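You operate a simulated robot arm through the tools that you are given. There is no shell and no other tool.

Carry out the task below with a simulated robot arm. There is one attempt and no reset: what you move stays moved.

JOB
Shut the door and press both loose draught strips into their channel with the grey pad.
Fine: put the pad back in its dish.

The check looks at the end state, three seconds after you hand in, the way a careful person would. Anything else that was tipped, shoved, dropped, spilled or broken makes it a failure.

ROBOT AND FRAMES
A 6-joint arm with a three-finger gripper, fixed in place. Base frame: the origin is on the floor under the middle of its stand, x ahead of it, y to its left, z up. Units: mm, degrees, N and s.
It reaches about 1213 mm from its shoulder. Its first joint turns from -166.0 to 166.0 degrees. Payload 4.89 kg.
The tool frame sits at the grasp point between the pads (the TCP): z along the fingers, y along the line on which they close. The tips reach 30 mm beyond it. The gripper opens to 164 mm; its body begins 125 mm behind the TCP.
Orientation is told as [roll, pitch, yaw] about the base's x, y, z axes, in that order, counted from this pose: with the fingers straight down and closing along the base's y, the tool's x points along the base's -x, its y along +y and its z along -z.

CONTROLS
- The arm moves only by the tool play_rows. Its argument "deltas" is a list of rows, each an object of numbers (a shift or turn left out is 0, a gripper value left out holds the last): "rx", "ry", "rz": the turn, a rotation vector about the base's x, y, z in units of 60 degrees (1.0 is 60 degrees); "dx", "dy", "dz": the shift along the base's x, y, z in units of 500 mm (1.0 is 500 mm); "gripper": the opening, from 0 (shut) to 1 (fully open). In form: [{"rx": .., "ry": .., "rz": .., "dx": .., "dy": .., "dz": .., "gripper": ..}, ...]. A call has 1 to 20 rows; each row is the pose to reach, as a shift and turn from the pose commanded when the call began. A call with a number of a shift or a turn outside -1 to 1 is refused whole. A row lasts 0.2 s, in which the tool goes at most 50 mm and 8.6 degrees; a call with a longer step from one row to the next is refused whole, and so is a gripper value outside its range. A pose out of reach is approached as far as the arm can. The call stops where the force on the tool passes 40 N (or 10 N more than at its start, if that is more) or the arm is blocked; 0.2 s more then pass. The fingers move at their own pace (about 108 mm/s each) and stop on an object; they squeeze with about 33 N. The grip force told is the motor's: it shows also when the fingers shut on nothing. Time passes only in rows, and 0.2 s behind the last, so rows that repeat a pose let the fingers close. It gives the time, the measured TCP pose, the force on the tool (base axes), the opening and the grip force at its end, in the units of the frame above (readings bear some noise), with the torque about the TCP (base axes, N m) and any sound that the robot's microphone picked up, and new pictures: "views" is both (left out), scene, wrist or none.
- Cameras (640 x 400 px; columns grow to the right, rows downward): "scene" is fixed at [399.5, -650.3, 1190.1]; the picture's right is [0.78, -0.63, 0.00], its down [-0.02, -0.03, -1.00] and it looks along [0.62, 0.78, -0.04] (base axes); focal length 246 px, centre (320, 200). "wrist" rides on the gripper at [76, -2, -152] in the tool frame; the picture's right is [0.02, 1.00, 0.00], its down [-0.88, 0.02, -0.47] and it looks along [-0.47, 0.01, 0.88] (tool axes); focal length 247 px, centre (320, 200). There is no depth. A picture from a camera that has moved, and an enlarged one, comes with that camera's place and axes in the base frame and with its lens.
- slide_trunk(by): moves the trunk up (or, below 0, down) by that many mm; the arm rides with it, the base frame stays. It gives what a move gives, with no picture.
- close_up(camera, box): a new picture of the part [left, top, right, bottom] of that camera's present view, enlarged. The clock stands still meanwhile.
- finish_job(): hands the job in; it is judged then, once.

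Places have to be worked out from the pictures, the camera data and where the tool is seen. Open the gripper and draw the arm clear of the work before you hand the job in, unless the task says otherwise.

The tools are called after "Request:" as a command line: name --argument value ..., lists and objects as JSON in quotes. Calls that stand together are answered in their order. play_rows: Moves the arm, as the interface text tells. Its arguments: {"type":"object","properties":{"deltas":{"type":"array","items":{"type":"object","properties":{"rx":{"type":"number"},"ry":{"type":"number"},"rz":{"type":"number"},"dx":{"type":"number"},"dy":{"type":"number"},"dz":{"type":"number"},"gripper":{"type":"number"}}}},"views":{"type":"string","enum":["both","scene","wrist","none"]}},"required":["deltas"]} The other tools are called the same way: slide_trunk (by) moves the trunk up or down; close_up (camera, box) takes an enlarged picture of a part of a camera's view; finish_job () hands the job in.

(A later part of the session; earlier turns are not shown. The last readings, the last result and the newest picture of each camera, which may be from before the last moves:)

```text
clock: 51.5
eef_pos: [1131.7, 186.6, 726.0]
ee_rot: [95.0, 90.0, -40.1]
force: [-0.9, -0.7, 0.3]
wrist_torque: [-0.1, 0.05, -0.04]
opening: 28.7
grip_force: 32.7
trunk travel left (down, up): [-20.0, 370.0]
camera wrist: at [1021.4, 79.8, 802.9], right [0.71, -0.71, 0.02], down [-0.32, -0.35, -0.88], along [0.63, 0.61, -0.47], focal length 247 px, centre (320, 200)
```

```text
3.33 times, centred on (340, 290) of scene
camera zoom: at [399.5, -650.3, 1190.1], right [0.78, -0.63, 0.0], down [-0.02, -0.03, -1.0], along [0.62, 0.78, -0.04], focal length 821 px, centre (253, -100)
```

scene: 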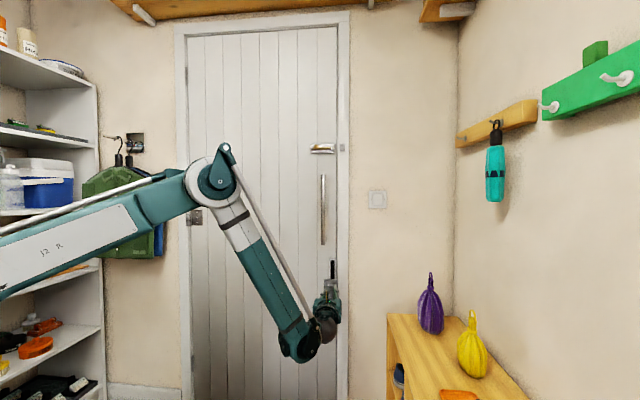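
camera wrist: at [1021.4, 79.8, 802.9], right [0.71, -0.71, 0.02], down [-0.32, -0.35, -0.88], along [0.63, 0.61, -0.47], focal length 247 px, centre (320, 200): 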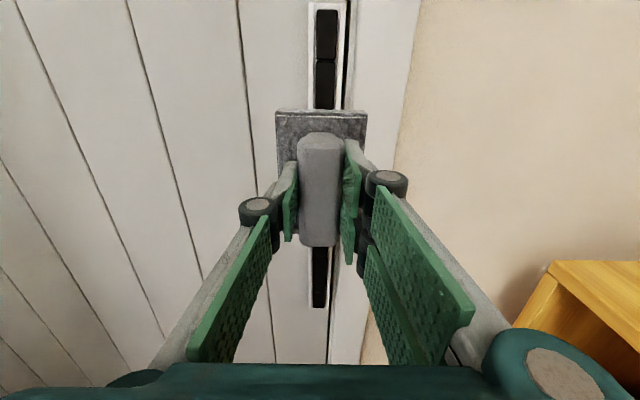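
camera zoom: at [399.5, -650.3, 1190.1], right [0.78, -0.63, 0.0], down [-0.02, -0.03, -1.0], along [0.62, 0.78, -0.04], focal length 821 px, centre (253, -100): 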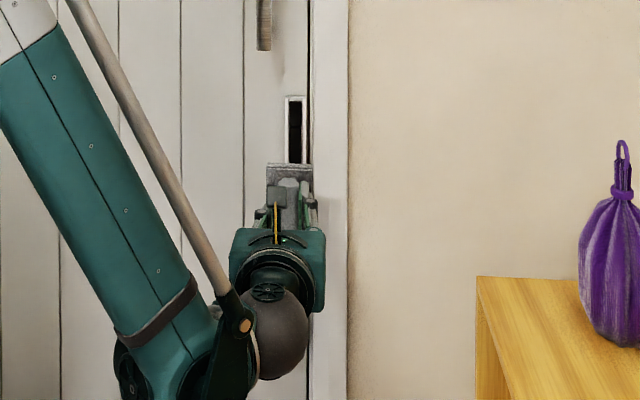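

The top two segments now lie flat in the channel. I press forward at z≈726.

Request:
play_rows --deltas '[{"dx": 0.0141, "dy": 0.0141}, {"dx": 0.0283, "dy": 0.0283}, {"dx": 0.0396, "dy": 0.0396}, {"dx": 0.0495, "dy": 0.0495}, {"dx": 0.058, "dy": 0.058}, {"dx": 0.065, "dy": 0.065}, {"dx": 0.0707, "dy": 0.0707}, {"dx": 0.0749, "dy": 0.0749}, {"dx": 0.0778, "dy": 0.0778}, {"dx": 0.0806, "dy": 0.0806}, {"dx": 0.0834, "dy": 0.0834}, {"dx": 0.0863, "dy": 0.0863}]' --views "both"

Request:
close_up --camera "wrist" --box '[220, 20, 420, 340]'

```text
clock: 54.1
eef_pos: [1173.2, 226.8, 724.3]
ee_rot: [107.0, 90.0, -28.1]
force: [-28.3, -14.8, -7.1]
wrist_torque: [0.42, -0.72, 0.27]
opening: 28.8
grip_force: 32.9
trunk travel left (down, up): [-20.0, 370.0]
camera wrist: at [1062.7, 121.3, 801.7], right [0.71, -0.71, 0.02], down [-0.32, -0.35, -0.88], along [0.63, 0.61, -0.47], focal length 247 px, centre (320, 200)
```

scene: 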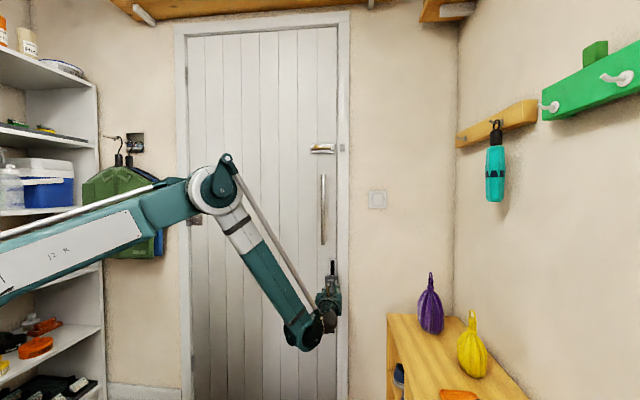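
wrist: 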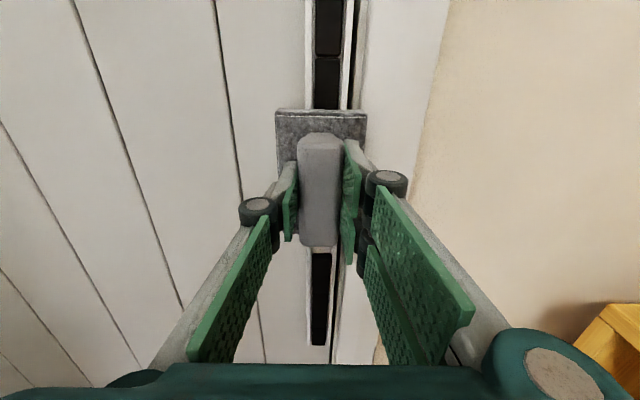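

```text
1.25 times, centred on (320, 180) of wrist
camera zoom: at [1062.7, 121.3, 801.7], right [0.71, -0.71, 0.02], down [-0.32, -0.35, -0.88], along [0.63, 0.61, -0.47], focal length 309 px, centre (320, 225)
```

zoom: 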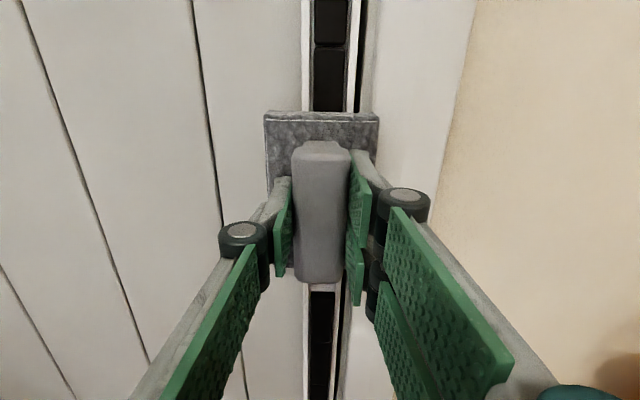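

About 33 N at z≈725. I back off 60 mm and go down toward the lower strip, checking the arm can hold that standoff at low height.

Request:
play_rows --deltas '[{"dx": -0.03, "dy": -0.03}, {"dx": -0.06, "dy": -0.06}, {"dx": -0.09, "dy": -0.09}, {"dx": -0.092, "dy": -0.092, "dz": -0.07}, {"dx": -0.092, "dy": -0.092, "dz": -0.14}, {"dx": -0.092, "dy": -0.092, "dz": -0.2}, {"dx": -0.092, "dy": -0.092, "dz": -0.25}, {"dx": -0.092, "dy": -0.092, "dz": -0.25}]' --views "both"

Request:
close_up --camera "wrist" --box '[220, 0, 420, 340]'

```text
clock: 55.9
eef_pos: [1126.1, 181.5, 598.9]
ee_rot: [86.6, 90.0, -48.3]
force: [-0.1, 0.1, -0.5]
wrist_torque: [-0.04, 0.07, -0.01]
opening: 28.7
grip_force: 33.6
trunk travel left (down, up): [-20.0, 370.0]
camera wrist: at [1016.7, 75.2, 677.0], right [0.71, -0.71, 0.02], down [-0.32, -0.35, -0.88], along [0.63, 0.61, -0.47], focal length 247 px, centre (320, 200)
```

scene: 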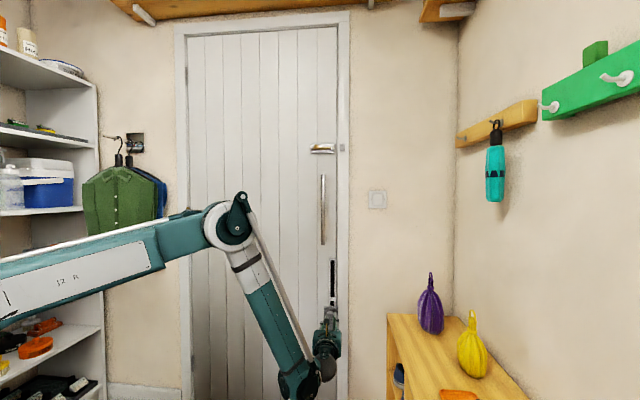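
wrist: 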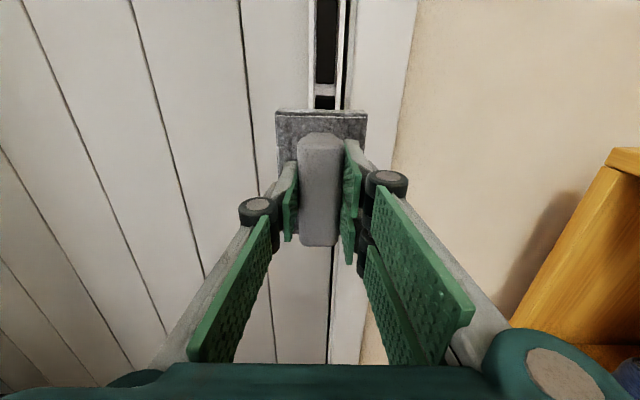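

```text
1.18 times, centred on (320, 170) of wrist
camera zoom: at [1016.7, 75.2, 677.0], right [0.71, -0.71, 0.02], down [-0.32, -0.35, -0.88], along [0.63, 0.61, -0.47], focal length 291 px, centre (320, 235)
```

zoom: 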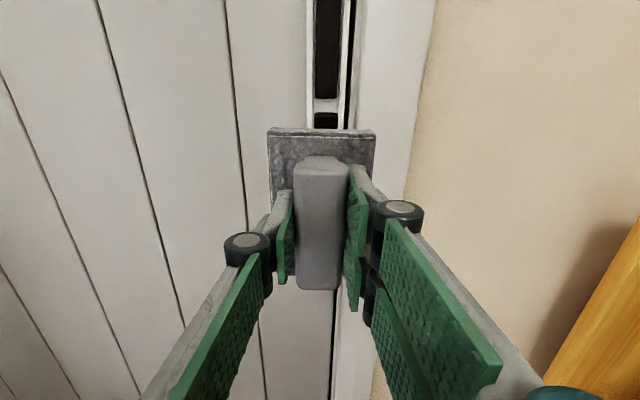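

No reach problem here. I continue down to z≈525 at the same standoff.

Request:
play_rows --deltas '[{"dz": -0.05}, {"dz": -0.1}, {"dz": -0.148}, {"dz": -0.148}]' --views "both"

Request:
close_up --camera "wrist" --box '[220, 0, 420, 340]'

```text
clock: 56.9
eef_pos: [1125.1, 183.5, 527.2]
ee_rot: [2.2, 89.8, -133.0]
force: [-0.6, -0.8, 0.2]
wrist_torque: [-0.04, 0.01, -0.02]
opening: 29.0
grip_force: 32.7
trunk travel left (down, up): [-20.0, 370.0]
camera wrist: at [1016.5, 77.1, 604.8], right [0.71, -0.71, 0.02], down [-0.32, -0.35, -0.88], along [0.63, 0.61, -0.48], focal length 247 px, centre (320, 200)
```

scene: 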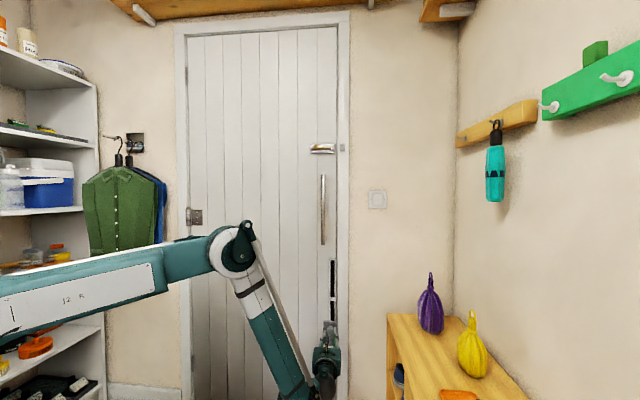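
wrist: 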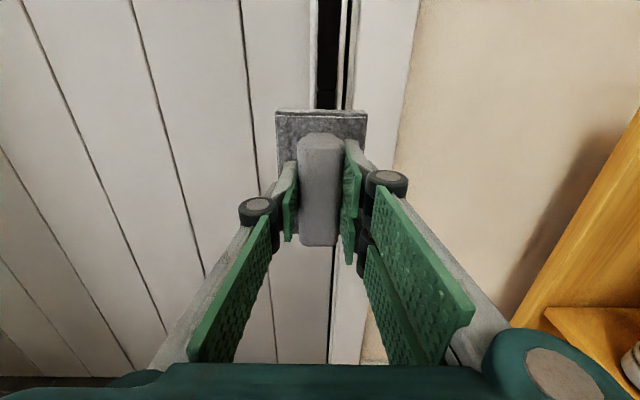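

```text
1.18 times, centred on (320, 170) of wrist
camera zoom: at [1016.5, 77.1, 604.8], right [0.71, -0.71, 0.02], down [-0.32, -0.35, -0.88], along [0.63, 0.61, -0.48], focal length 291 px, centre (320, 235)
```

zoom: 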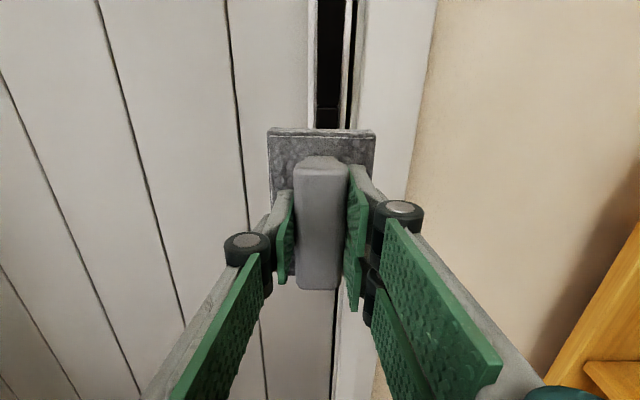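

Standing off at z≈527 in front of the lower strip's fixed end. I press forward here.

Request:
play_rows --deltas '[{"dx": 0.017, "dy": 0.017}, {"dx": 0.0339, "dy": 0.0339}, {"dx": 0.0481, "dy": 0.0481}, {"dx": 0.0594, "dy": 0.0594}, {"dx": 0.0679, "dy": 0.0679}, {"dx": 0.0749, "dy": 0.0749}, {"dx": 0.0806, "dy": 0.0806}, {"dx": 0.0848, "dy": 0.0848}, {"dx": 0.0877, "dy": 0.0877}, {"dx": 0.0905, "dy": 0.0905}, {"dx": 0.0933, "dy": 0.0933}, {"dx": 0.0962, "dy": 0.0962}]' --views "wrist"

```text
clock: 59.5
eef_pos: [1164.6, 228.2, 544.3]
ee_rot: [2.4, 89.8, -132.7]
force: [-0.3, -0.2, -1.1]
wrist_torque: [-0.01, 0.02, -0.02]
opening: 28.7
grip_force: 32.5
out of reach, approached as far as the arm can: row 1, 2, 3, 4, 5, 6, 7, 8, 9, 10, 11, 12
trunk travel left (down, up): [-20.0, 370.0]
camera wrist: at [1054.7, 123.0, 621.0], right [0.71, -0.71, 0.02], down [-0.32, -0.35, -0.88], along [0.63, 0.61, -0.48], focal length 247 px, centre (320, 200)
```

wrist: 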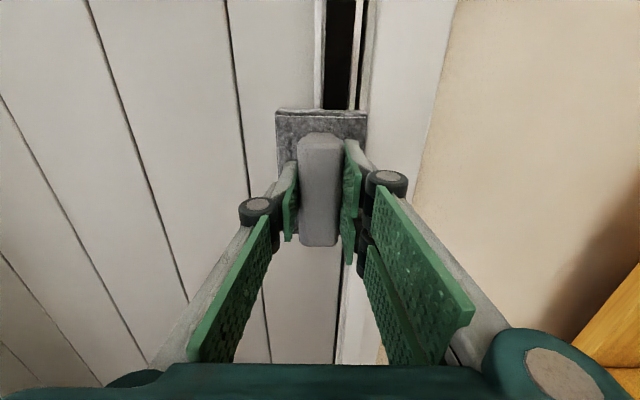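

At this low height the upper arm is at its limit, so the pad rode up to z=544 as it went out. I back off 30 mm, correct sideways by +6 mm, and use the last 20 mm of downward trunk travel.

Request:
play_rows --deltas '[{"dx": -0.017, "dy": -0.026}, {"dx": -0.034, "dy": -0.051}, {"dx": -0.034, "dy": -0.051}]' --views "none"

Request:
slide_trunk --by -20

```text
clock: 60.3
eef_pos: [1147.1, 203.7, 542.7]
ee_rot: [60.6, 90.0, -74.5]
force: [0.0, 0.7, -0.9]
wrist_torque: [-0.02, -0.02, 0.02]
opening: 28.8
grip_force: 33.1
trunk travel left (down, up): [-20.0, 370.0]
```

```text
clock: 61.0
eef_pos: [1147.6, 203.2, 523.0]
ee_rot: [50.0, 90.0, -85.2]
force: [1.2, 0.9, 0.1]
wrist_torque: [0.0, 0.01, 0.0]
opening: 28.8
grip_force: 33.0
trunk travel left (down, up): [0.0, 390.0]
```

Now at e1≈955, e2≈668, z≈523. I press forward.

Request:
play_rows --deltas '[{"dx": 0.0113, "dy": 0.0113}, {"dx": 0.0226, "dy": 0.0226}, {"dx": 0.0311, "dy": 0.0311}, {"dx": 0.0382, "dy": 0.0382}, {"dx": 0.0424, "dy": 0.0424}, {"dx": 0.0467, "dy": 0.0467}, {"dx": 0.0495, "dy": 0.0495}, {"dx": 0.0523, "dy": 0.0523}, {"dx": 0.0551, "dy": 0.0551}, {"dx": 0.058, "dy": 0.058}]' --views "both"

Request:
close_up --camera "wrist" --box '[220, 0, 420, 340]'

```text
clock: 62.8
eef_pos: [1169.2, 227.7, 526.0]
ee_rot: [3.6, 89.7, -131.6]
force: [-6.5, -4.9, 1.4]
wrist_torque: [0.17, -0.13, 0.0]
opening: 28.7
grip_force: 32.5
out of reach, approached as far as the arm can: row 6, 7, 8, 9
trunk travel left (down, up): [0.0, 390.0]
stopped in row 9: the force on the tool passed its limit at 48 N (the readings are from after the stop); the commanded pose is now the measured one
camera wrist: at [1060.9, 122.5, 604.0], right [0.71, -0.71, 0.02], down [-0.32, -0.35, -0.88], along [0.63, 0.61, -0.48], focal length 247 px, centre (320, 200)
```

scene: 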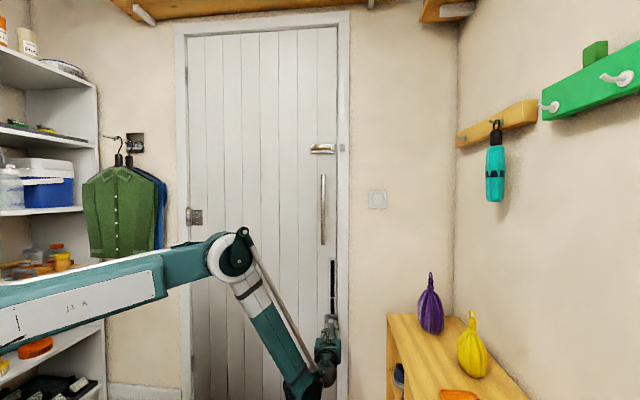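
wrist: 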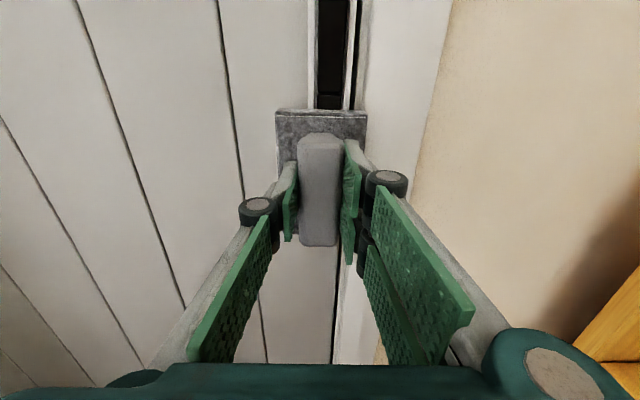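

```text
1.18 times, centred on (320, 170) of wrist
camera zoom: at [1060.9, 122.5, 604.0], right [0.71, -0.71, 0.02], down [-0.32, -0.35, -0.88], along [0.63, 0.61, -0.48], focal length 291 px, centre (320, 235)
```

zoom: 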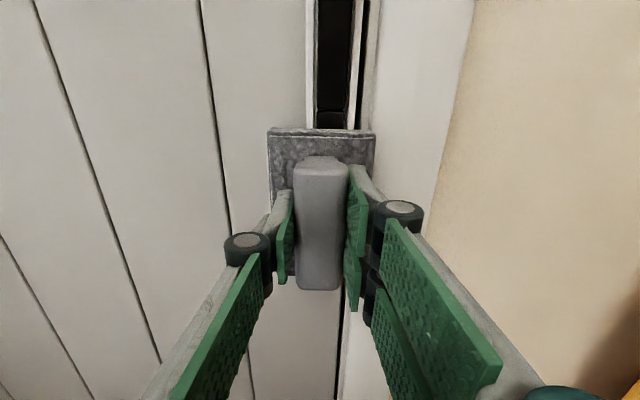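

48 N peak at z=526. I back off, rise to z≈600, and press the next length of the lower strip.

Request:
play_rows --deltas '[{"dx": -0.03, "dy": -0.03}, {"dx": -0.055, "dy": -0.06}, {"dx": -0.068, "dy": -0.074}, {"dx": -0.068, "dy": -0.074, "dz": 0.05}, {"dx": -0.068, "dy": -0.074, "dz": 0.1}, {"dx": -0.068, "dy": -0.074, "dz": 0.148}, {"dx": -0.045, "dy": -0.051, "dz": 0.148}, {"dx": -0.028, "dy": -0.034, "dz": 0.148}, {"dx": -0.015, "dy": -0.021, "dz": 0.148}, {"dx": -0.008, "dy": -0.014, "dz": 0.148}, {"dx": -0.003, "dy": -0.009, "dz": 0.148}, {"dx": 0.001, "dy": -0.005, "dz": 0.148}, {"dx": 0.004, "dy": -0.002, "dz": 0.148}, {"dx": 0.007, "dy": 0.001, "dz": 0.148}, {"dx": 0.01, "dy": 0.004, "dz": 0.148}]' --views "both"

Request:
close_up --camera "wrist" --box '[220, 0, 420, 340]'

```text
clock: 65.9
eef_pos: [1171.1, 228.9, 600.1]
ee_rot: [6.2, 89.7, -128.9]
force: [-13.5, -8.8, 1.5]
wrist_torque: [0.05, -0.04, 0.04]
opening: 29.0
grip_force: 33.0
trunk travel left (down, up): [0.0, 390.0]
stopped in row 15: the force on the tool passed its limit at 45 N (the readings are from after the stop); the commanded pose is now the measured one
camera wrist: at [1062.9, 122.0, 677.9], right [0.7, -0.71, 0.02], down [-0.32, -0.35, -0.88], along [0.63, 0.61, -0.48], focal length 247 px, centre (320, 200)
```

scene: 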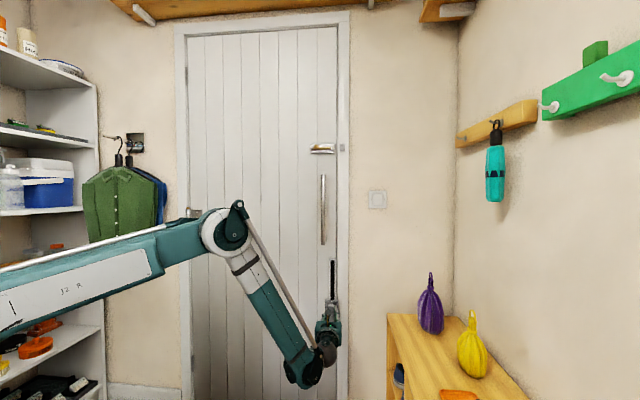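
wrist: 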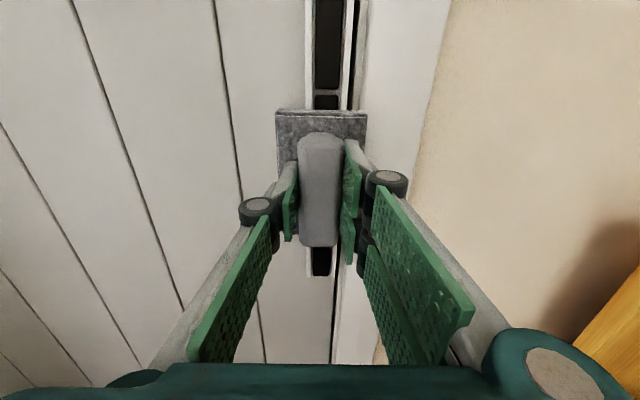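

```text
1.18 times, centred on (320, 170) of wrist
camera zoom: at [1062.9, 122.0, 677.9], right [0.7, -0.71, 0.02], down [-0.32, -0.35, -0.88], along [0.63, 0.61, -0.48], focal length 291 px, centre (320, 235)
```

zoom: 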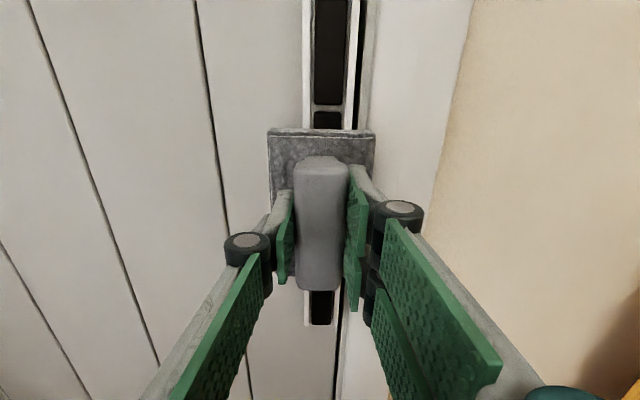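

The lower strip is lying in now. I repeat the press at the middle joint, z≈655.

Request:
play_rows --deltas '[{"dx": -0.03, "dy": -0.03}, {"dx": -0.055, "dy": -0.055}, {"dx": -0.068, "dy": -0.068}, {"dx": -0.068, "dy": -0.068, "dz": 0.05}, {"dx": -0.068, "dy": -0.068, "dz": 0.11}, {"dx": -0.045, "dy": -0.045, "dz": 0.11}, {"dx": -0.028, "dy": -0.028, "dz": 0.11}, {"dx": -0.015, "dy": -0.015, "dz": 0.11}, {"dx": -0.008, "dy": -0.008, "dz": 0.11}, {"dx": -0.003, "dy": -0.003, "dz": 0.11}, {"dx": 0.001, "dy": 0.001, "dz": 0.11}, {"dx": 0.004, "dy": 0.004, "dz": 0.11}, {"dx": 0.007, "dy": 0.007, "dz": 0.11}, {"dx": 0.01, "dy": 0.01, "dz": 0.11}]' --views "wrist"

```text
clock: 68.5
eef_pos: [1172.1, 227.1, 653.8]
ee_rot: [9.0, 89.7, -126.1]
force: [-19.6, -11.7, 0.6]
wrist_torque: [0.42, -0.46, 0.13]
opening: 28.9
grip_force: 32.2
trunk travel left (down, up): [0.0, 390.0]
stopped in row 12: the force on the tool passed its limit at 46 N (the readings are from after the stop); the commanded pose is now the measured one
camera wrist: at [1062.9, 122.1, 732.8], right [0.71, -0.71, 0.02], down [-0.32, -0.35, -0.88], along [0.63, 0.61, -0.48], focal length 247 px, centre (320, 200)
```

wrist: 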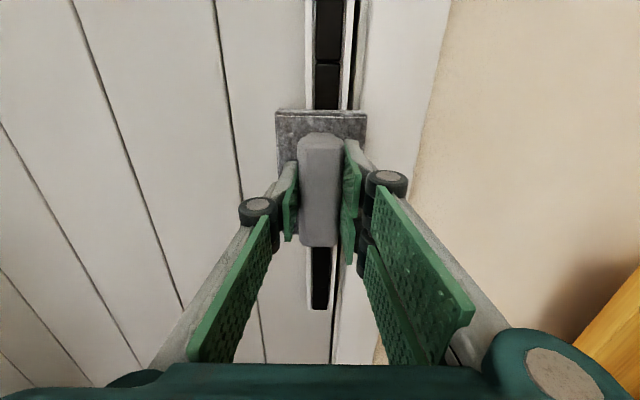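

46 N at z≈654. One more press at z≈700 for the upper strip's inner segment.

Request:
play_rows --deltas '[{"dx": -0.03, "dy": -0.03}, {"dx": -0.055, "dy": -0.055}, {"dx": -0.068, "dy": -0.068}, {"dx": -0.068, "dy": -0.068, "dz": 0.05}, {"dx": -0.068, "dy": -0.068, "dz": 0.09}, {"dx": -0.045, "dy": -0.045, "dz": 0.09}, {"dx": -0.028, "dy": -0.028, "dz": 0.09}, {"dx": -0.015, "dy": -0.015, "dz": 0.09}, {"dx": -0.008, "dy": -0.008, "dz": 0.09}, {"dx": -0.003, "dy": -0.003, "dz": 0.09}, {"dx": 0.001, "dy": 0.001, "dz": 0.09}, {"dx": 0.004, "dy": 0.004, "dz": 0.09}, {"dx": 0.007, "dy": 0.007, "dz": 0.09}, {"dx": 0.01, "dy": 0.01, "dz": 0.09}]' --views "wrist"

```text
clock: 71.0
eef_pos: [1171.5, 226.1, 698.3]
ee_rot: [12.7, 89.7, -122.4]
force: [-17.2, -10.7, -1.4]
wrist_torque: [0.43, -0.51, 0.11]
opening: 28.8
grip_force: 33.5
trunk travel left (down, up): [0.0, 390.0]
stopped in row 12: the force on the tool passed its limit at 45 N (the readings are from after the stop); the commanded pose is now the measured one
camera wrist: at [1062.8, 121.5, 776.8], right [0.71, -0.71, 0.02], down [-0.32, -0.35, -0.88], along [0.63, 0.61, -0.48], focal length 247 px, centre (320, 200)
```

wrist: 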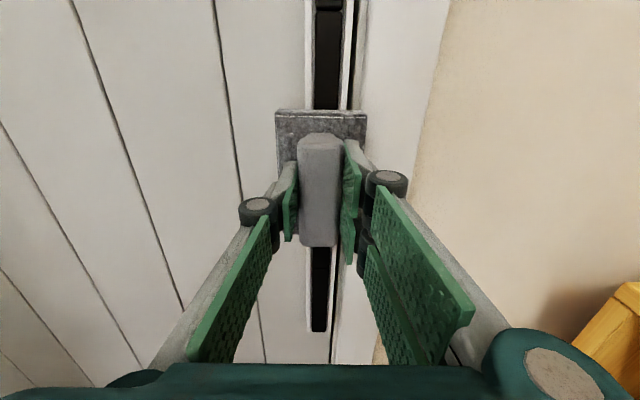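

All along the strips 45 N or so has been applied. I back off and rise a little to inspect the strips.

Request:
play_rows --deltas '[{"dx": -0.03, "dy": -0.03}, {"dx": -0.06, "dy": -0.06}, {"dx": -0.09, "dy": -0.09, "dz": 0.03}, {"dx": -0.12, "dy": -0.11, "dz": 0.08}, {"dx": -0.16, "dy": -0.11, "dz": 0.13}, {"dx": -0.21, "dy": -0.09, "dz": 0.18}, {"dx": -0.26, "dy": -0.06, "dz": 0.23}, {"dx": -0.3, "dy": -0.02, "dz": 0.28}, {"dx": -0.34, "dy": 0.02, "dz": 0.32}, {"dx": -0.37, "dy": 0.06, "dz": 0.34}, {"dx": -0.37, "dy": 0.06, "dz": 0.34}]' --views "both"

Request:
close_up --camera "scene" --box '[310, 250, 360, 350]'

```text
clock: 73.4
eef_pos: [990.6, 254.4, 870.6]
ee_rot: [12.1, 89.8, -123.1]
force: [-0.6, -0.4, -0.9]
wrist_torque: [0.0, -0.07, 0.05]
opening: 28.9
grip_force: 32.4
trunk travel left (down, up): [0.0, 390.0]
camera wrist: at [880.0, 149.6, 947.9], right [0.71, -0.71, 0.02], down [-0.32, -0.35, -0.88], along [0.63, 0.61, -0.48], focal length 247 px, centre (320, 200)
```

scene: 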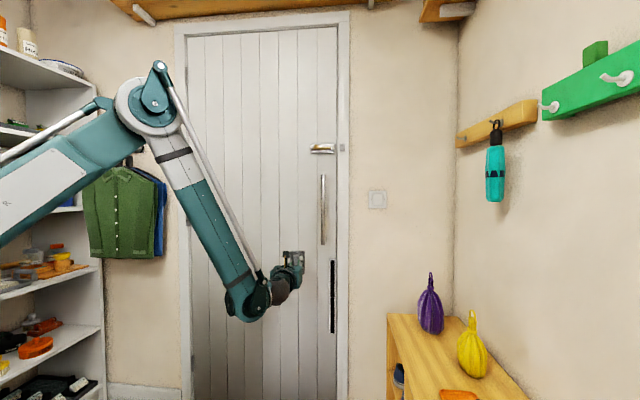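
wrist: 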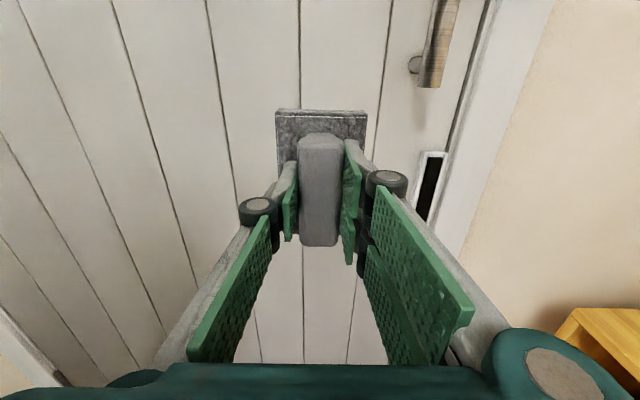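

```text
4.00 times, centred on (335, 300) of scene
camera zoom: at [399.5, -650.3, 1190.1], right [0.78, -0.63, 0.0], down [-0.02, -0.03, -1.0], along [0.62, 0.78, -0.04], focal length 985 px, centre (260, -200)
```

zoom: 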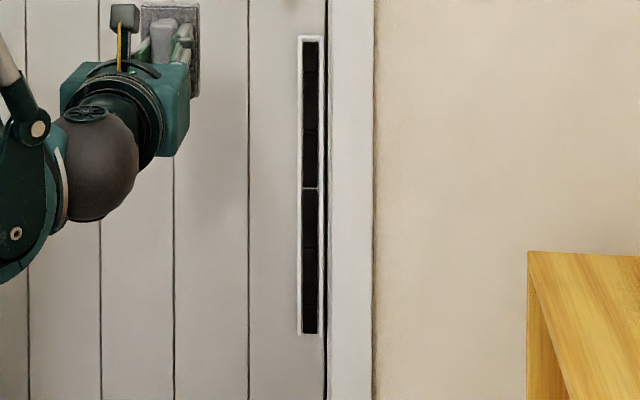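

From the front both strips fill the channel flat with just the small gap between them. I turn the tool 25° aside to get a slanting wrist view of how deep they sit.

Request:
play_rows --deltas '[{"dx": -0.0642, "dy": 0.0554, "rz": 0.1389}, {"dx": -0.1366, "dy": 0.1016, "rz": 0.2778}, {"dx": -0.214, "dy": 0.136, "rz": 0.4167}, {"dx": -0.214, "dy": 0.136, "rz": 0.4167}]' --views "both"

Request:
close_up --camera "wrist" --box '[440, 100, 640, 400]'

Request:
close_up --camera "scene" --box '[322, 255, 347, 300]'

Request:
close_up --camera "scene" --box '[322, 290, 347, 340]'

```text
clock: 74.4
eef_pos: [882.7, 325.3, 869.6]
ee_rot: [14.6, 89.6, -95.6]
force: [0.5, 0.6, -1.6]
wrist_torque: [0.0, 0.0, 0.04]
opening: 28.8
grip_force: 33.0
trunk travel left (down, up): [0.0, 390.0]
camera wrist: at [828.3, 183.5, 947.7], right [0.94, -0.34, 0.02], down [-0.15, -0.46, -0.88], along [0.31, 0.82, -0.48], focal length 247 px, centre (320, 200)
```

scene: 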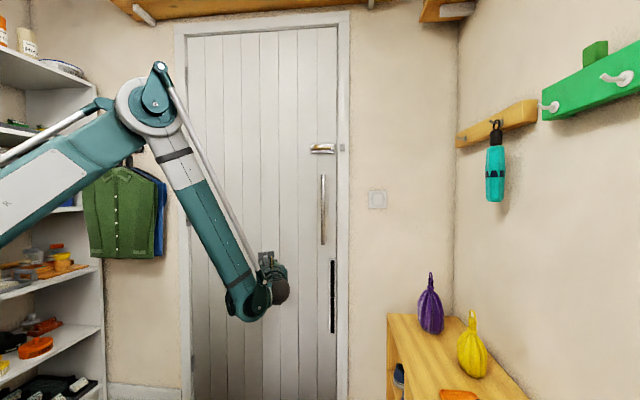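
wrist: 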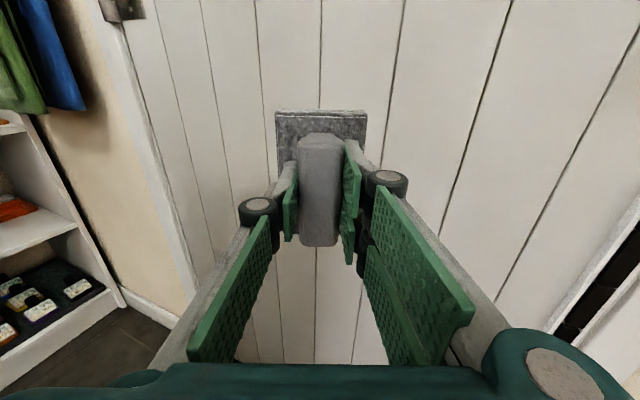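

```text
1.33 times, centred on (540, 250) of wrist
camera zoom: at [828.3, 183.5, 947.7], right [0.94, -0.34, 0.02], down [-0.15, -0.46, -0.88], along [0.31, 0.82, -0.48], focal length 329 px, centre (27, 133)
```

zoom: 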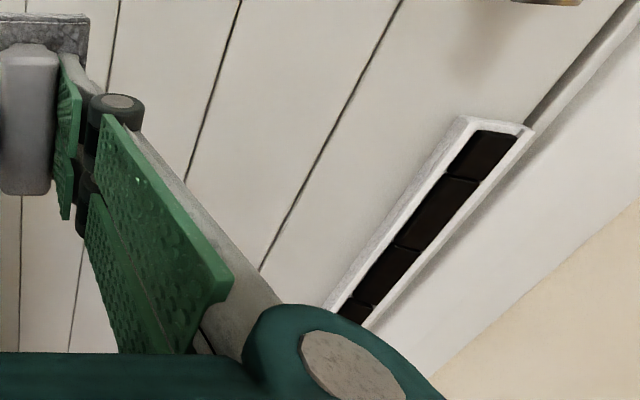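

```text
8.89 times, centred on (334, 278) of scene
camera zoom: at [399.5, -650.3, 1190.1], right [0.78, -0.63, 0.0], down [-0.02, -0.03, -1.0], along [0.62, 0.78, -0.04], focal length 2189 px, centre (191, -489)
```

zoom: 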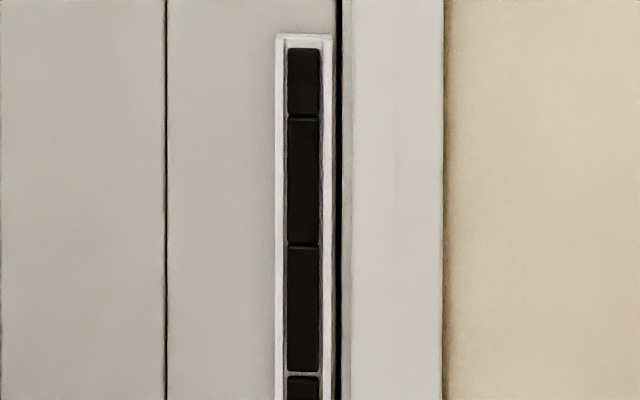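

```text
8.00 times, centred on (334, 315) of scene
camera zoom: at [399.5, -650.3, 1190.1], right [0.78, -0.63, 0.0], down [-0.02, -0.03, -1.0], along [0.62, 0.78, -0.04], focal length 1970 px, centre (204, -720)
```

zoom: 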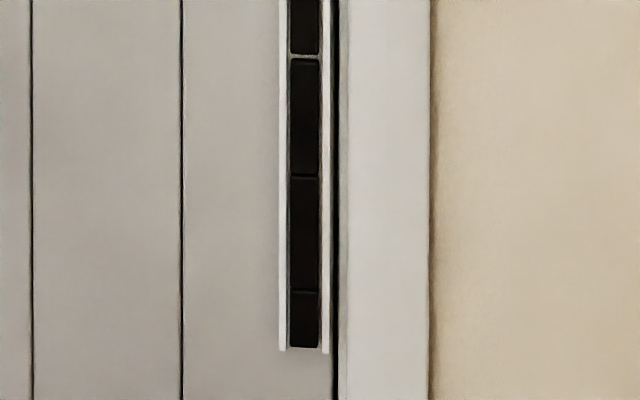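

Both strips sit flush between the channel walls. Now the pad goes home: I raise the trunk back up first to have height over the bench.

Request:
slide_trunk --by 250

```text
clock: 77.0
eef_pos: [883.0, 326.0, 1120.4]
ee_rot: [13.9, 89.6, -96.1]
force: [-0.2, 0.5, -0.1]
wrist_torque: [-0.05, -0.01, 0.02]
opening: 28.8
grip_force: 33.5
trunk travel left (down, up): [-250.0, 140.0]
```

I tilt the tool back toward straight down about the wrist centre, 56° in this call.

Request:
play_rows --deltas '[{"dx": -0.002, "dy": -0.0054, "dz": -0.0816, "rx": -0.1253, "ry": 0.0456}, {"dx": -0.0078, "dy": -0.0213, "dz": -0.1615, "rx": -0.2507, "ry": 0.0912}, {"dx": -0.0173, "dy": -0.0476, "dz": -0.2384, "rx": -0.376, "ry": 0.1368}, {"dx": -0.0305, "dy": -0.0837, "dz": -0.3105, "rx": -0.5013, "ry": 0.1824}, {"dx": -0.0469, "dy": -0.1289, "dz": -0.3767, "rx": -0.6267, "ry": 0.228}, {"dx": -0.0663, "dy": -0.1823, "dz": -0.4355, "rx": -0.752, "ry": 0.2736}, {"dx": -0.0883, "dy": -0.2428, "dz": -0.4858, "rx": -0.8773, "ry": 0.3192}, {"dx": -0.0883, "dy": -0.2428, "dz": -0.4858, "rx": -0.8773, "ry": 0.3192}]' --views "both"

```text
clock: 78.8
eef_pos: [839.8, 202.2, 877.2]
ee_rot: [0.1, 33.7, -109.9]
force: [0.0, 0.5, -0.3]
wrist_torque: [-0.03, -0.01, 0.02]
opening: 28.8
grip_force: 33.2
trunk travel left (down, up): [-250.0, 140.0]
camera wrist: at [829.2, 183.8, 1047.0], right [0.95, -0.33, 0.01], down [-0.32, -0.94, -0.09], along [0.04, 0.08, -1.0], focal length 247 px, centre (320, 200)
```

scene: 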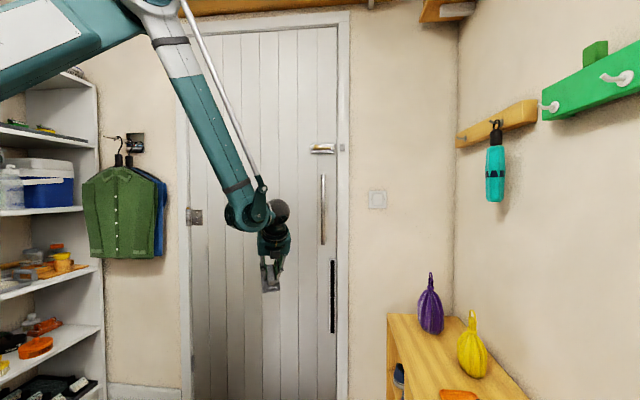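
wrist: 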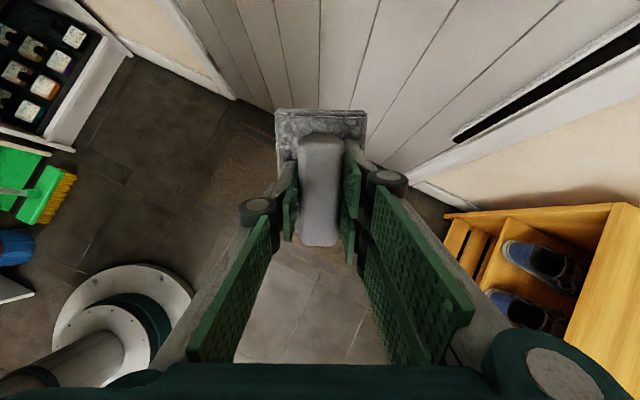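

I can see the whole channel from a slant here; I enlarge it to check the lower strip.

Request:
close_up --camera "wrist" --box '[430, 0, 640, 160]'

```text
2.50 times, centred on (535, 80) of wrist
camera zoom: at [829.2, 183.8, 1047.0], right [0.95, -0.33, 0.01], down [-0.32, -0.94, -0.09], along [0.04, 0.08, -1.0], focal length 617 px, centre (-218, 500)
```

zoom: 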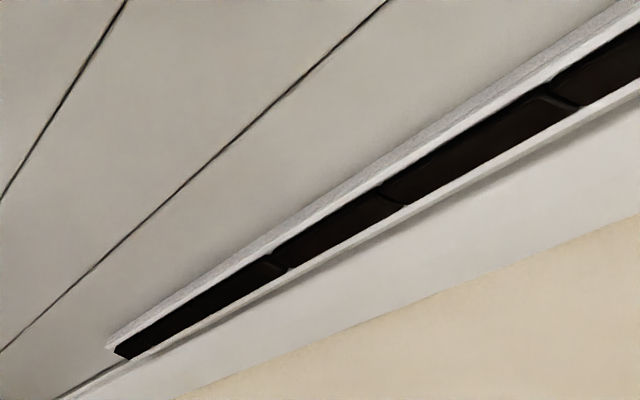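

Seen from the slant, all segments lie flush in the channel. I finish the tilt to straight down.

Request:
play_rows --deltas '[{"dx": -0.02, "dy": -0.055, "dz": -0.03, "rx": -0.1056, "ry": 0.0384}, {"dx": -0.042, "dy": -0.115, "dz": -0.055, "rx": -0.2112, "ry": 0.0768}, {"dx": -0.065, "dy": -0.178, "dz": -0.075, "rx": -0.3168, "ry": 0.1153}, {"dx": -0.089, "dy": -0.241, "dz": -0.089, "rx": -0.4224, "ry": 0.1537}, {"dx": -0.1136, "dy": -0.304, "dz": -0.1, "rx": -0.5279, "ry": 0.1921}, {"dx": -0.1136, "dy": -0.304, "dz": -0.1, "rx": -0.5279, "ry": 0.1921}]' --views "none"

```text
clock: 80.2
eef_pos: [778.9, 51.8, 826.3]
ee_rot: [0.1, -0.1, -109.9]
force: [0.3, 0.0, -0.4]
wrist_torque: [-0.01, 0.02, -0.02]
opening: 28.9
grip_force: 33.5
trunk travel left (down, up): [-250.0, 140.0]
```

Tool is straight down at yaw -110°. I carry the pad back to above the dish, turning to yaw -135° (the pad is symmetric, so a half-turn is fine).

Request:
play_rows --deltas '[{"dx": 0.045, "dy": -0.071, "dz": 0.005, "rz": -0.03}, {"dx": 0.09, "dy": -0.142, "dz": 0.01, "rz": -0.06}, {"dx": 0.136, "dy": -0.214, "dz": 0.015, "rz": -0.1}, {"dx": 0.181, "dy": -0.285, "dz": 0.02, "rz": -0.13}, {"dx": 0.226, "dy": -0.356, "dz": 0.025, "rz": -0.16}, {"dx": 0.271, "dy": -0.427, "dz": 0.03, "rz": -0.2}, {"dx": 0.317, "dy": -0.499, "dz": 0.03, "rz": -0.23}, {"dx": 0.362, "dy": -0.57, "dz": 0.03, "rz": -0.26}, {"dx": 0.407, "dy": -0.641, "dz": 0.03, "rz": -0.29}, {"dx": 0.452, "dy": -0.712, "dz": 0.03, "rz": -0.32}, {"dx": 0.497, "dy": -0.784, "dz": 0.03, "rz": -0.35}, {"dx": 0.543, "dy": -0.855, "dz": 0.03, "rz": -0.385}, {"dx": 0.588, "dy": -0.926, "dz": 0.03, "rz": -0.418}, {"dx": 0.588, "dy": -0.926, "dz": 0.03, "rz": -0.418}]' --views "both"

Request:
close_up --camera "wrist" --box '[220, 0, 420, 270]'

Request:
close_up --camera "scene" --box '[400, 260, 530, 400]'

```text
clock: 83.2
eef_pos: [1077.3, -410.5, 842.3]
ee_rot: [0.1, -0.1, -135.0]
force: [-0.6, -1.5, -1.6]
wrist_torque: [0.06, 0.02, 0.0]
opening: 28.9
grip_force: 33.5
trunk travel left (down, up): [-250.0, 140.0]
camera wrist: at [1129.4, -355.5, 996.0], right [0.72, -0.69, 0.0], down [-0.61, -0.63, 0.47], along [-0.33, -0.34, -0.88], focal length 247 px, centre (320, 200)
```

scene: 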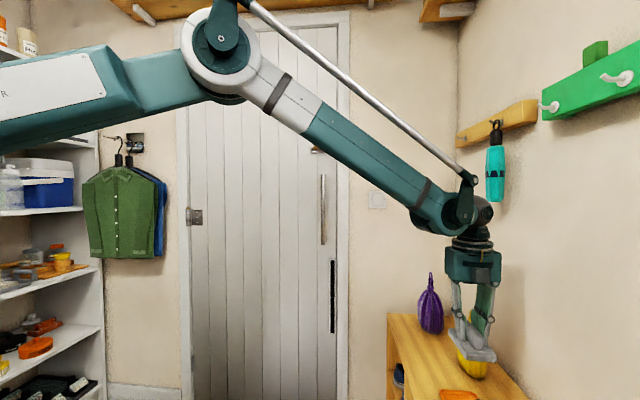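
wrist: 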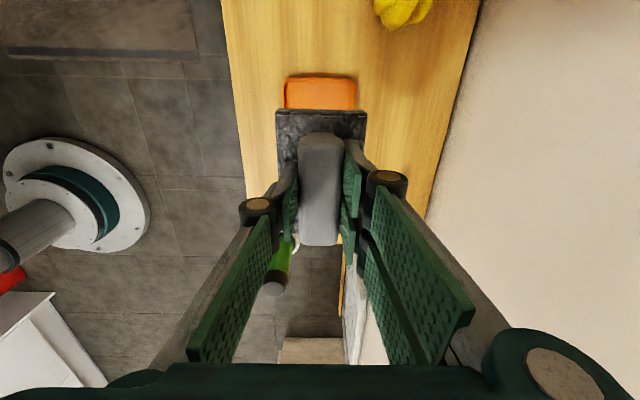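

```text
1.48 times, centred on (320, 135) of wrist
camera zoom: at [1129.4, -355.5, 996.0], right [0.72, -0.69, 0.0], down [-0.61, -0.63, 0.47], along [-0.33, -0.34, -0.88], focal length 366 px, centre (320, 296)
```

zoom: 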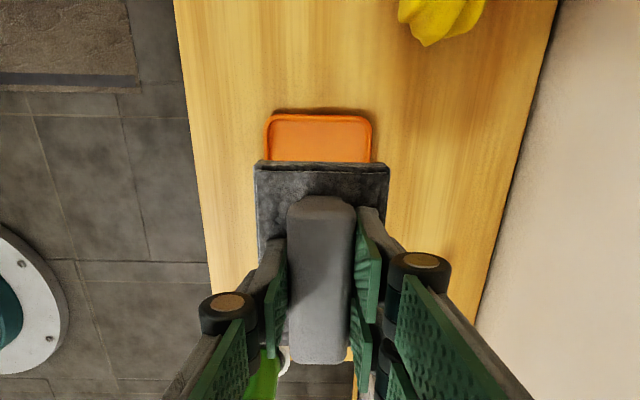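

```text
2.86 times, centred on (465, 330) of scene
camera zoom: at [399.5, -650.3, 1190.1], right [0.78, -0.63, 0.0], down [-0.02, -0.03, -1.0], along [0.62, 0.78, -0.04], focal length 704 px, centre (-94, -171)
```

zoom: 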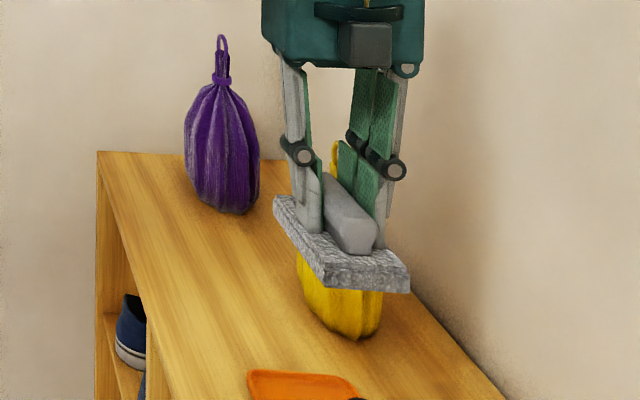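

I'm over the dish with the pad centred in the grip (handle slid about 5–7 mm up during pressing). I descend to about z=730 and compare pad and dish outlines.

Request:
play_rows --deltas '[{"dz": -0.06, "dx": 0.002, "dy": 0.005}, {"dz": -0.12, "dx": 0.003, "dy": 0.007}, {"dz": -0.18, "dx": 0.003, "dy": 0.007}, {"dz": -0.21, "dx": 0.003, "dy": 0.007}, {"dz": -0.22, "dx": 0.003, "dy": 0.007}, {"dz": -0.22, "dx": 0.003, "dy": 0.007}, {"dz": -0.22, "dx": 0.003, "dy": 0.007}]' --views "both"

Request:
close_up --camera "wrist" --box '[220, 20, 420, 290]'

Request:
close_up --camera "scene" --box '[420, 330, 520, 400]'

```text
clock: 84.8
eef_pos: [1078.6, -406.5, 732.1]
ee_rot: [0.2, -0.1, -135.0]
force: [0.5, 0.2, -1.9]
wrist_torque: [-0.06, -0.01, -0.03]
opening: 28.9
grip_force: 32.7
trunk travel left (down, up): [-250.0, 140.0]
camera wrist: at [1130.6, -350.9, 885.3], right [0.72, -0.69, 0.0], down [-0.61, -0.64, 0.47], along [-0.33, -0.34, -0.88], focal length 247 px, centre (320, 200)
```

scene: 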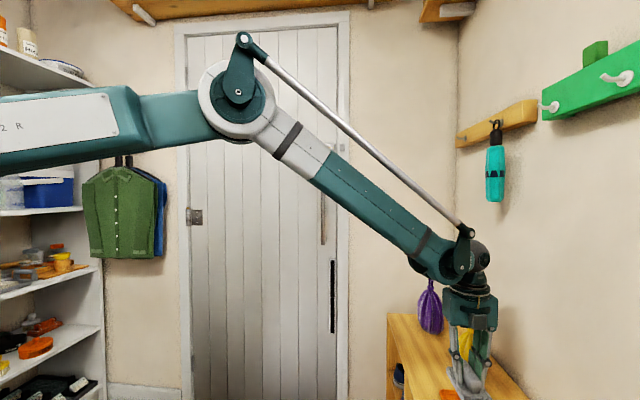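
wrist: 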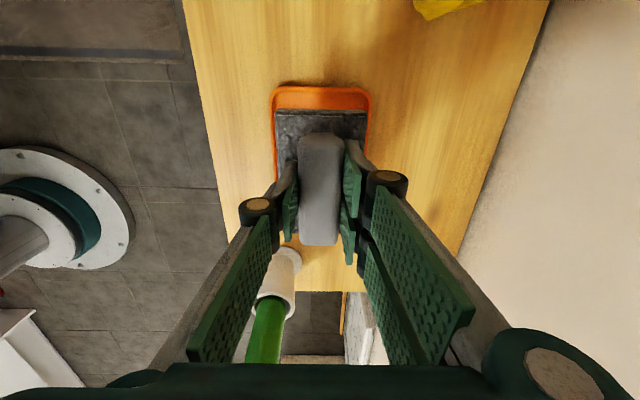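

```text
1.48 times, centred on (320, 155) of wrist
camera zoom: at [1130.6, -350.9, 885.3], right [0.72, -0.69, 0.0], down [-0.61, -0.64, 0.47], along [-0.33, -0.34, -0.88], focal length 366 px, centre (320, 267)
```

zoom: 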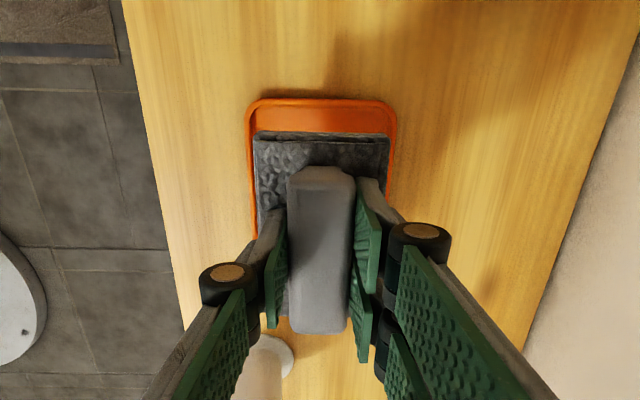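

```text
5.71 times, centred on (470, 365) of scene
camera zoom: at [399.5, -650.3, 1190.1], right [0.78, -0.63, 0.0], down [-0.02, -0.03, -1.0], along [0.62, 0.78, -0.04], focal length 1408 px, centre (-537, -743)
```

zoom: 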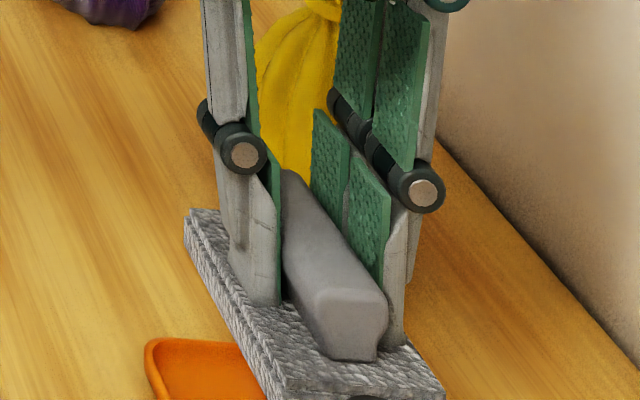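

The pad is within about 4 mm of the dish centre; I correct by a few mm and lower to z≈679, just above where the pad should touch.

Request:
play_rows --deltas '[{"dx": -0.0078, "dy": -0.0021, "dz": -0.03}, {"dx": -0.0078, "dy": -0.0021, "dz": -0.06}, {"dx": -0.0078, "dy": -0.0021, "dz": -0.085}, {"dx": -0.0078, "dy": -0.0021, "dz": -0.1}, {"dx": -0.0078, "dy": -0.0021, "dz": -0.106}, {"dx": -0.0078, "dy": -0.0021, "dz": -0.106}]' --views "both"

Request:
close_up --camera "wrist" --box '[220, 40, 420, 290]'

Request:
close_up --camera "scene" --box '[425, 345, 515, 400]'

```text
clock: 86.2
eef_pos: [1073.1, -408.8, 678.1]
ee_rot: [0.1, -0.1, -135.0]
force: [0.3, 0.1, -1.1]
wrist_torque: [0.02, 0.02, 0.0]
opening: 29.0
grip_force: 33.2
trunk travel left (down, up): [-250.0, 140.0]
camera wrist: at [1125.6, -352.8, 832.3], right [0.72, -0.69, 0.0], down [-0.61, -0.64, 0.47], along [-0.33, -0.34, -0.88], focal length 247 px, centre (320, 200)
```

scene: 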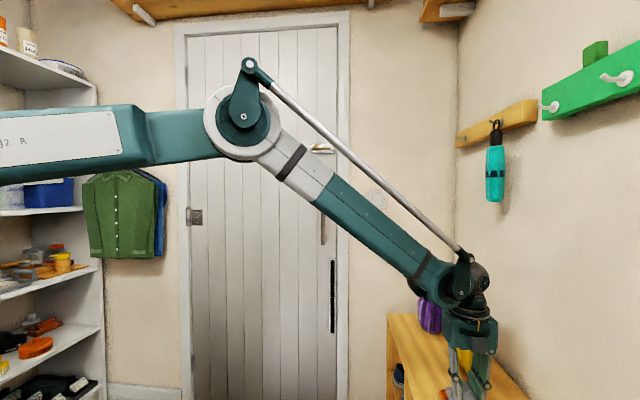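
wrist: 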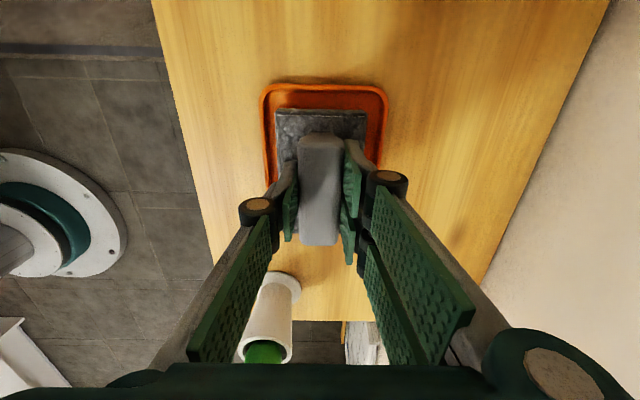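

```text
1.60 times, centred on (320, 165) of wrist
camera zoom: at [1125.6, -352.8, 832.3], right [0.72, -0.69, 0.0], down [-0.61, -0.64, 0.47], along [-0.33, -0.34, -0.88], focal length 395 px, centre (320, 256)
```

zoom: 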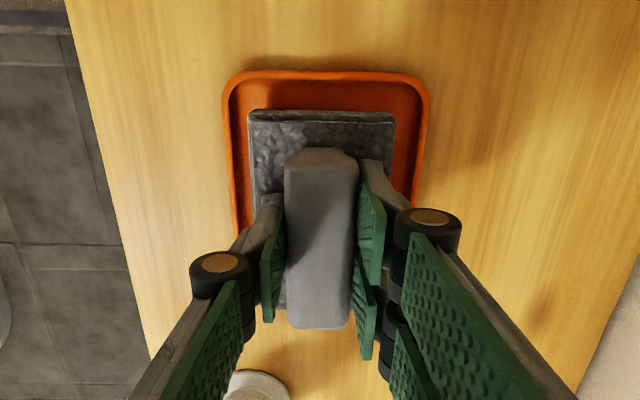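

```text
7.11 times, centred on (470, 372) of scene
camera zoom: at [399.5, -650.3, 1190.1], right [0.78, -0.63, 0.0], down [-0.02, -0.03, -1.0], along [0.62, 0.78, -0.04], focal length 1752 px, centre (-747, -1027)
```

zoom: 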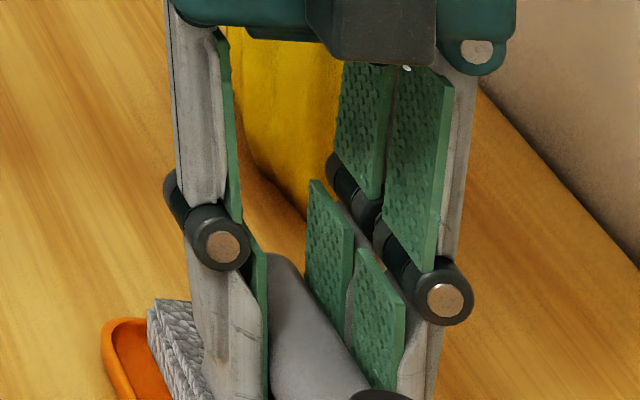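

The pad sits inside the dish outline with margin on all sides. I nudge +2 mm and lower slowly, checking for contact.

Request:
play_rows --deltas '[{"dx": 0.004, "dy": 0.001, "dz": -0.003}, {"dx": 0.004, "dy": 0.001, "dz": -0.006}, {"dx": 0.004, "dy": 0.001, "dz": -0.009}, {"dx": 0.004, "dy": 0.001, "dz": -0.009}]' --views "none"

```text
clock: 87.2
eef_pos: [1076.4, -408.4, 673.9]
ee_rot: [0.0, 0.0, -135.0]
force: [-0.8, -0.4, 0.5]
wrist_torque: [-0.02, -0.04, 0.01]
opening: 29.0
grip_force: 32.9
trunk travel left (down, up): [-250.0, 140.0]
```

No contact yet at z≈674. I keep lowering in 1 mm steps.

Request:
play_rows --deltas '[{"dz": -0.002}, {"dz": -0.004}, {"dz": -0.006}, {"dz": -0.006}]' --views "none"

```text
clock: 88.2
eef_pos: [1075.0, -409.1, 670.8]
ee_rot: [0.1, -0.2, -134.9]
force: [-0.2, 0.1, -0.9]
wrist_torque: [0.01, 0.0, 0.02]
opening: 29.1
grip_force: 33.1
trunk travel left (down, up): [-250.0, 140.0]
```

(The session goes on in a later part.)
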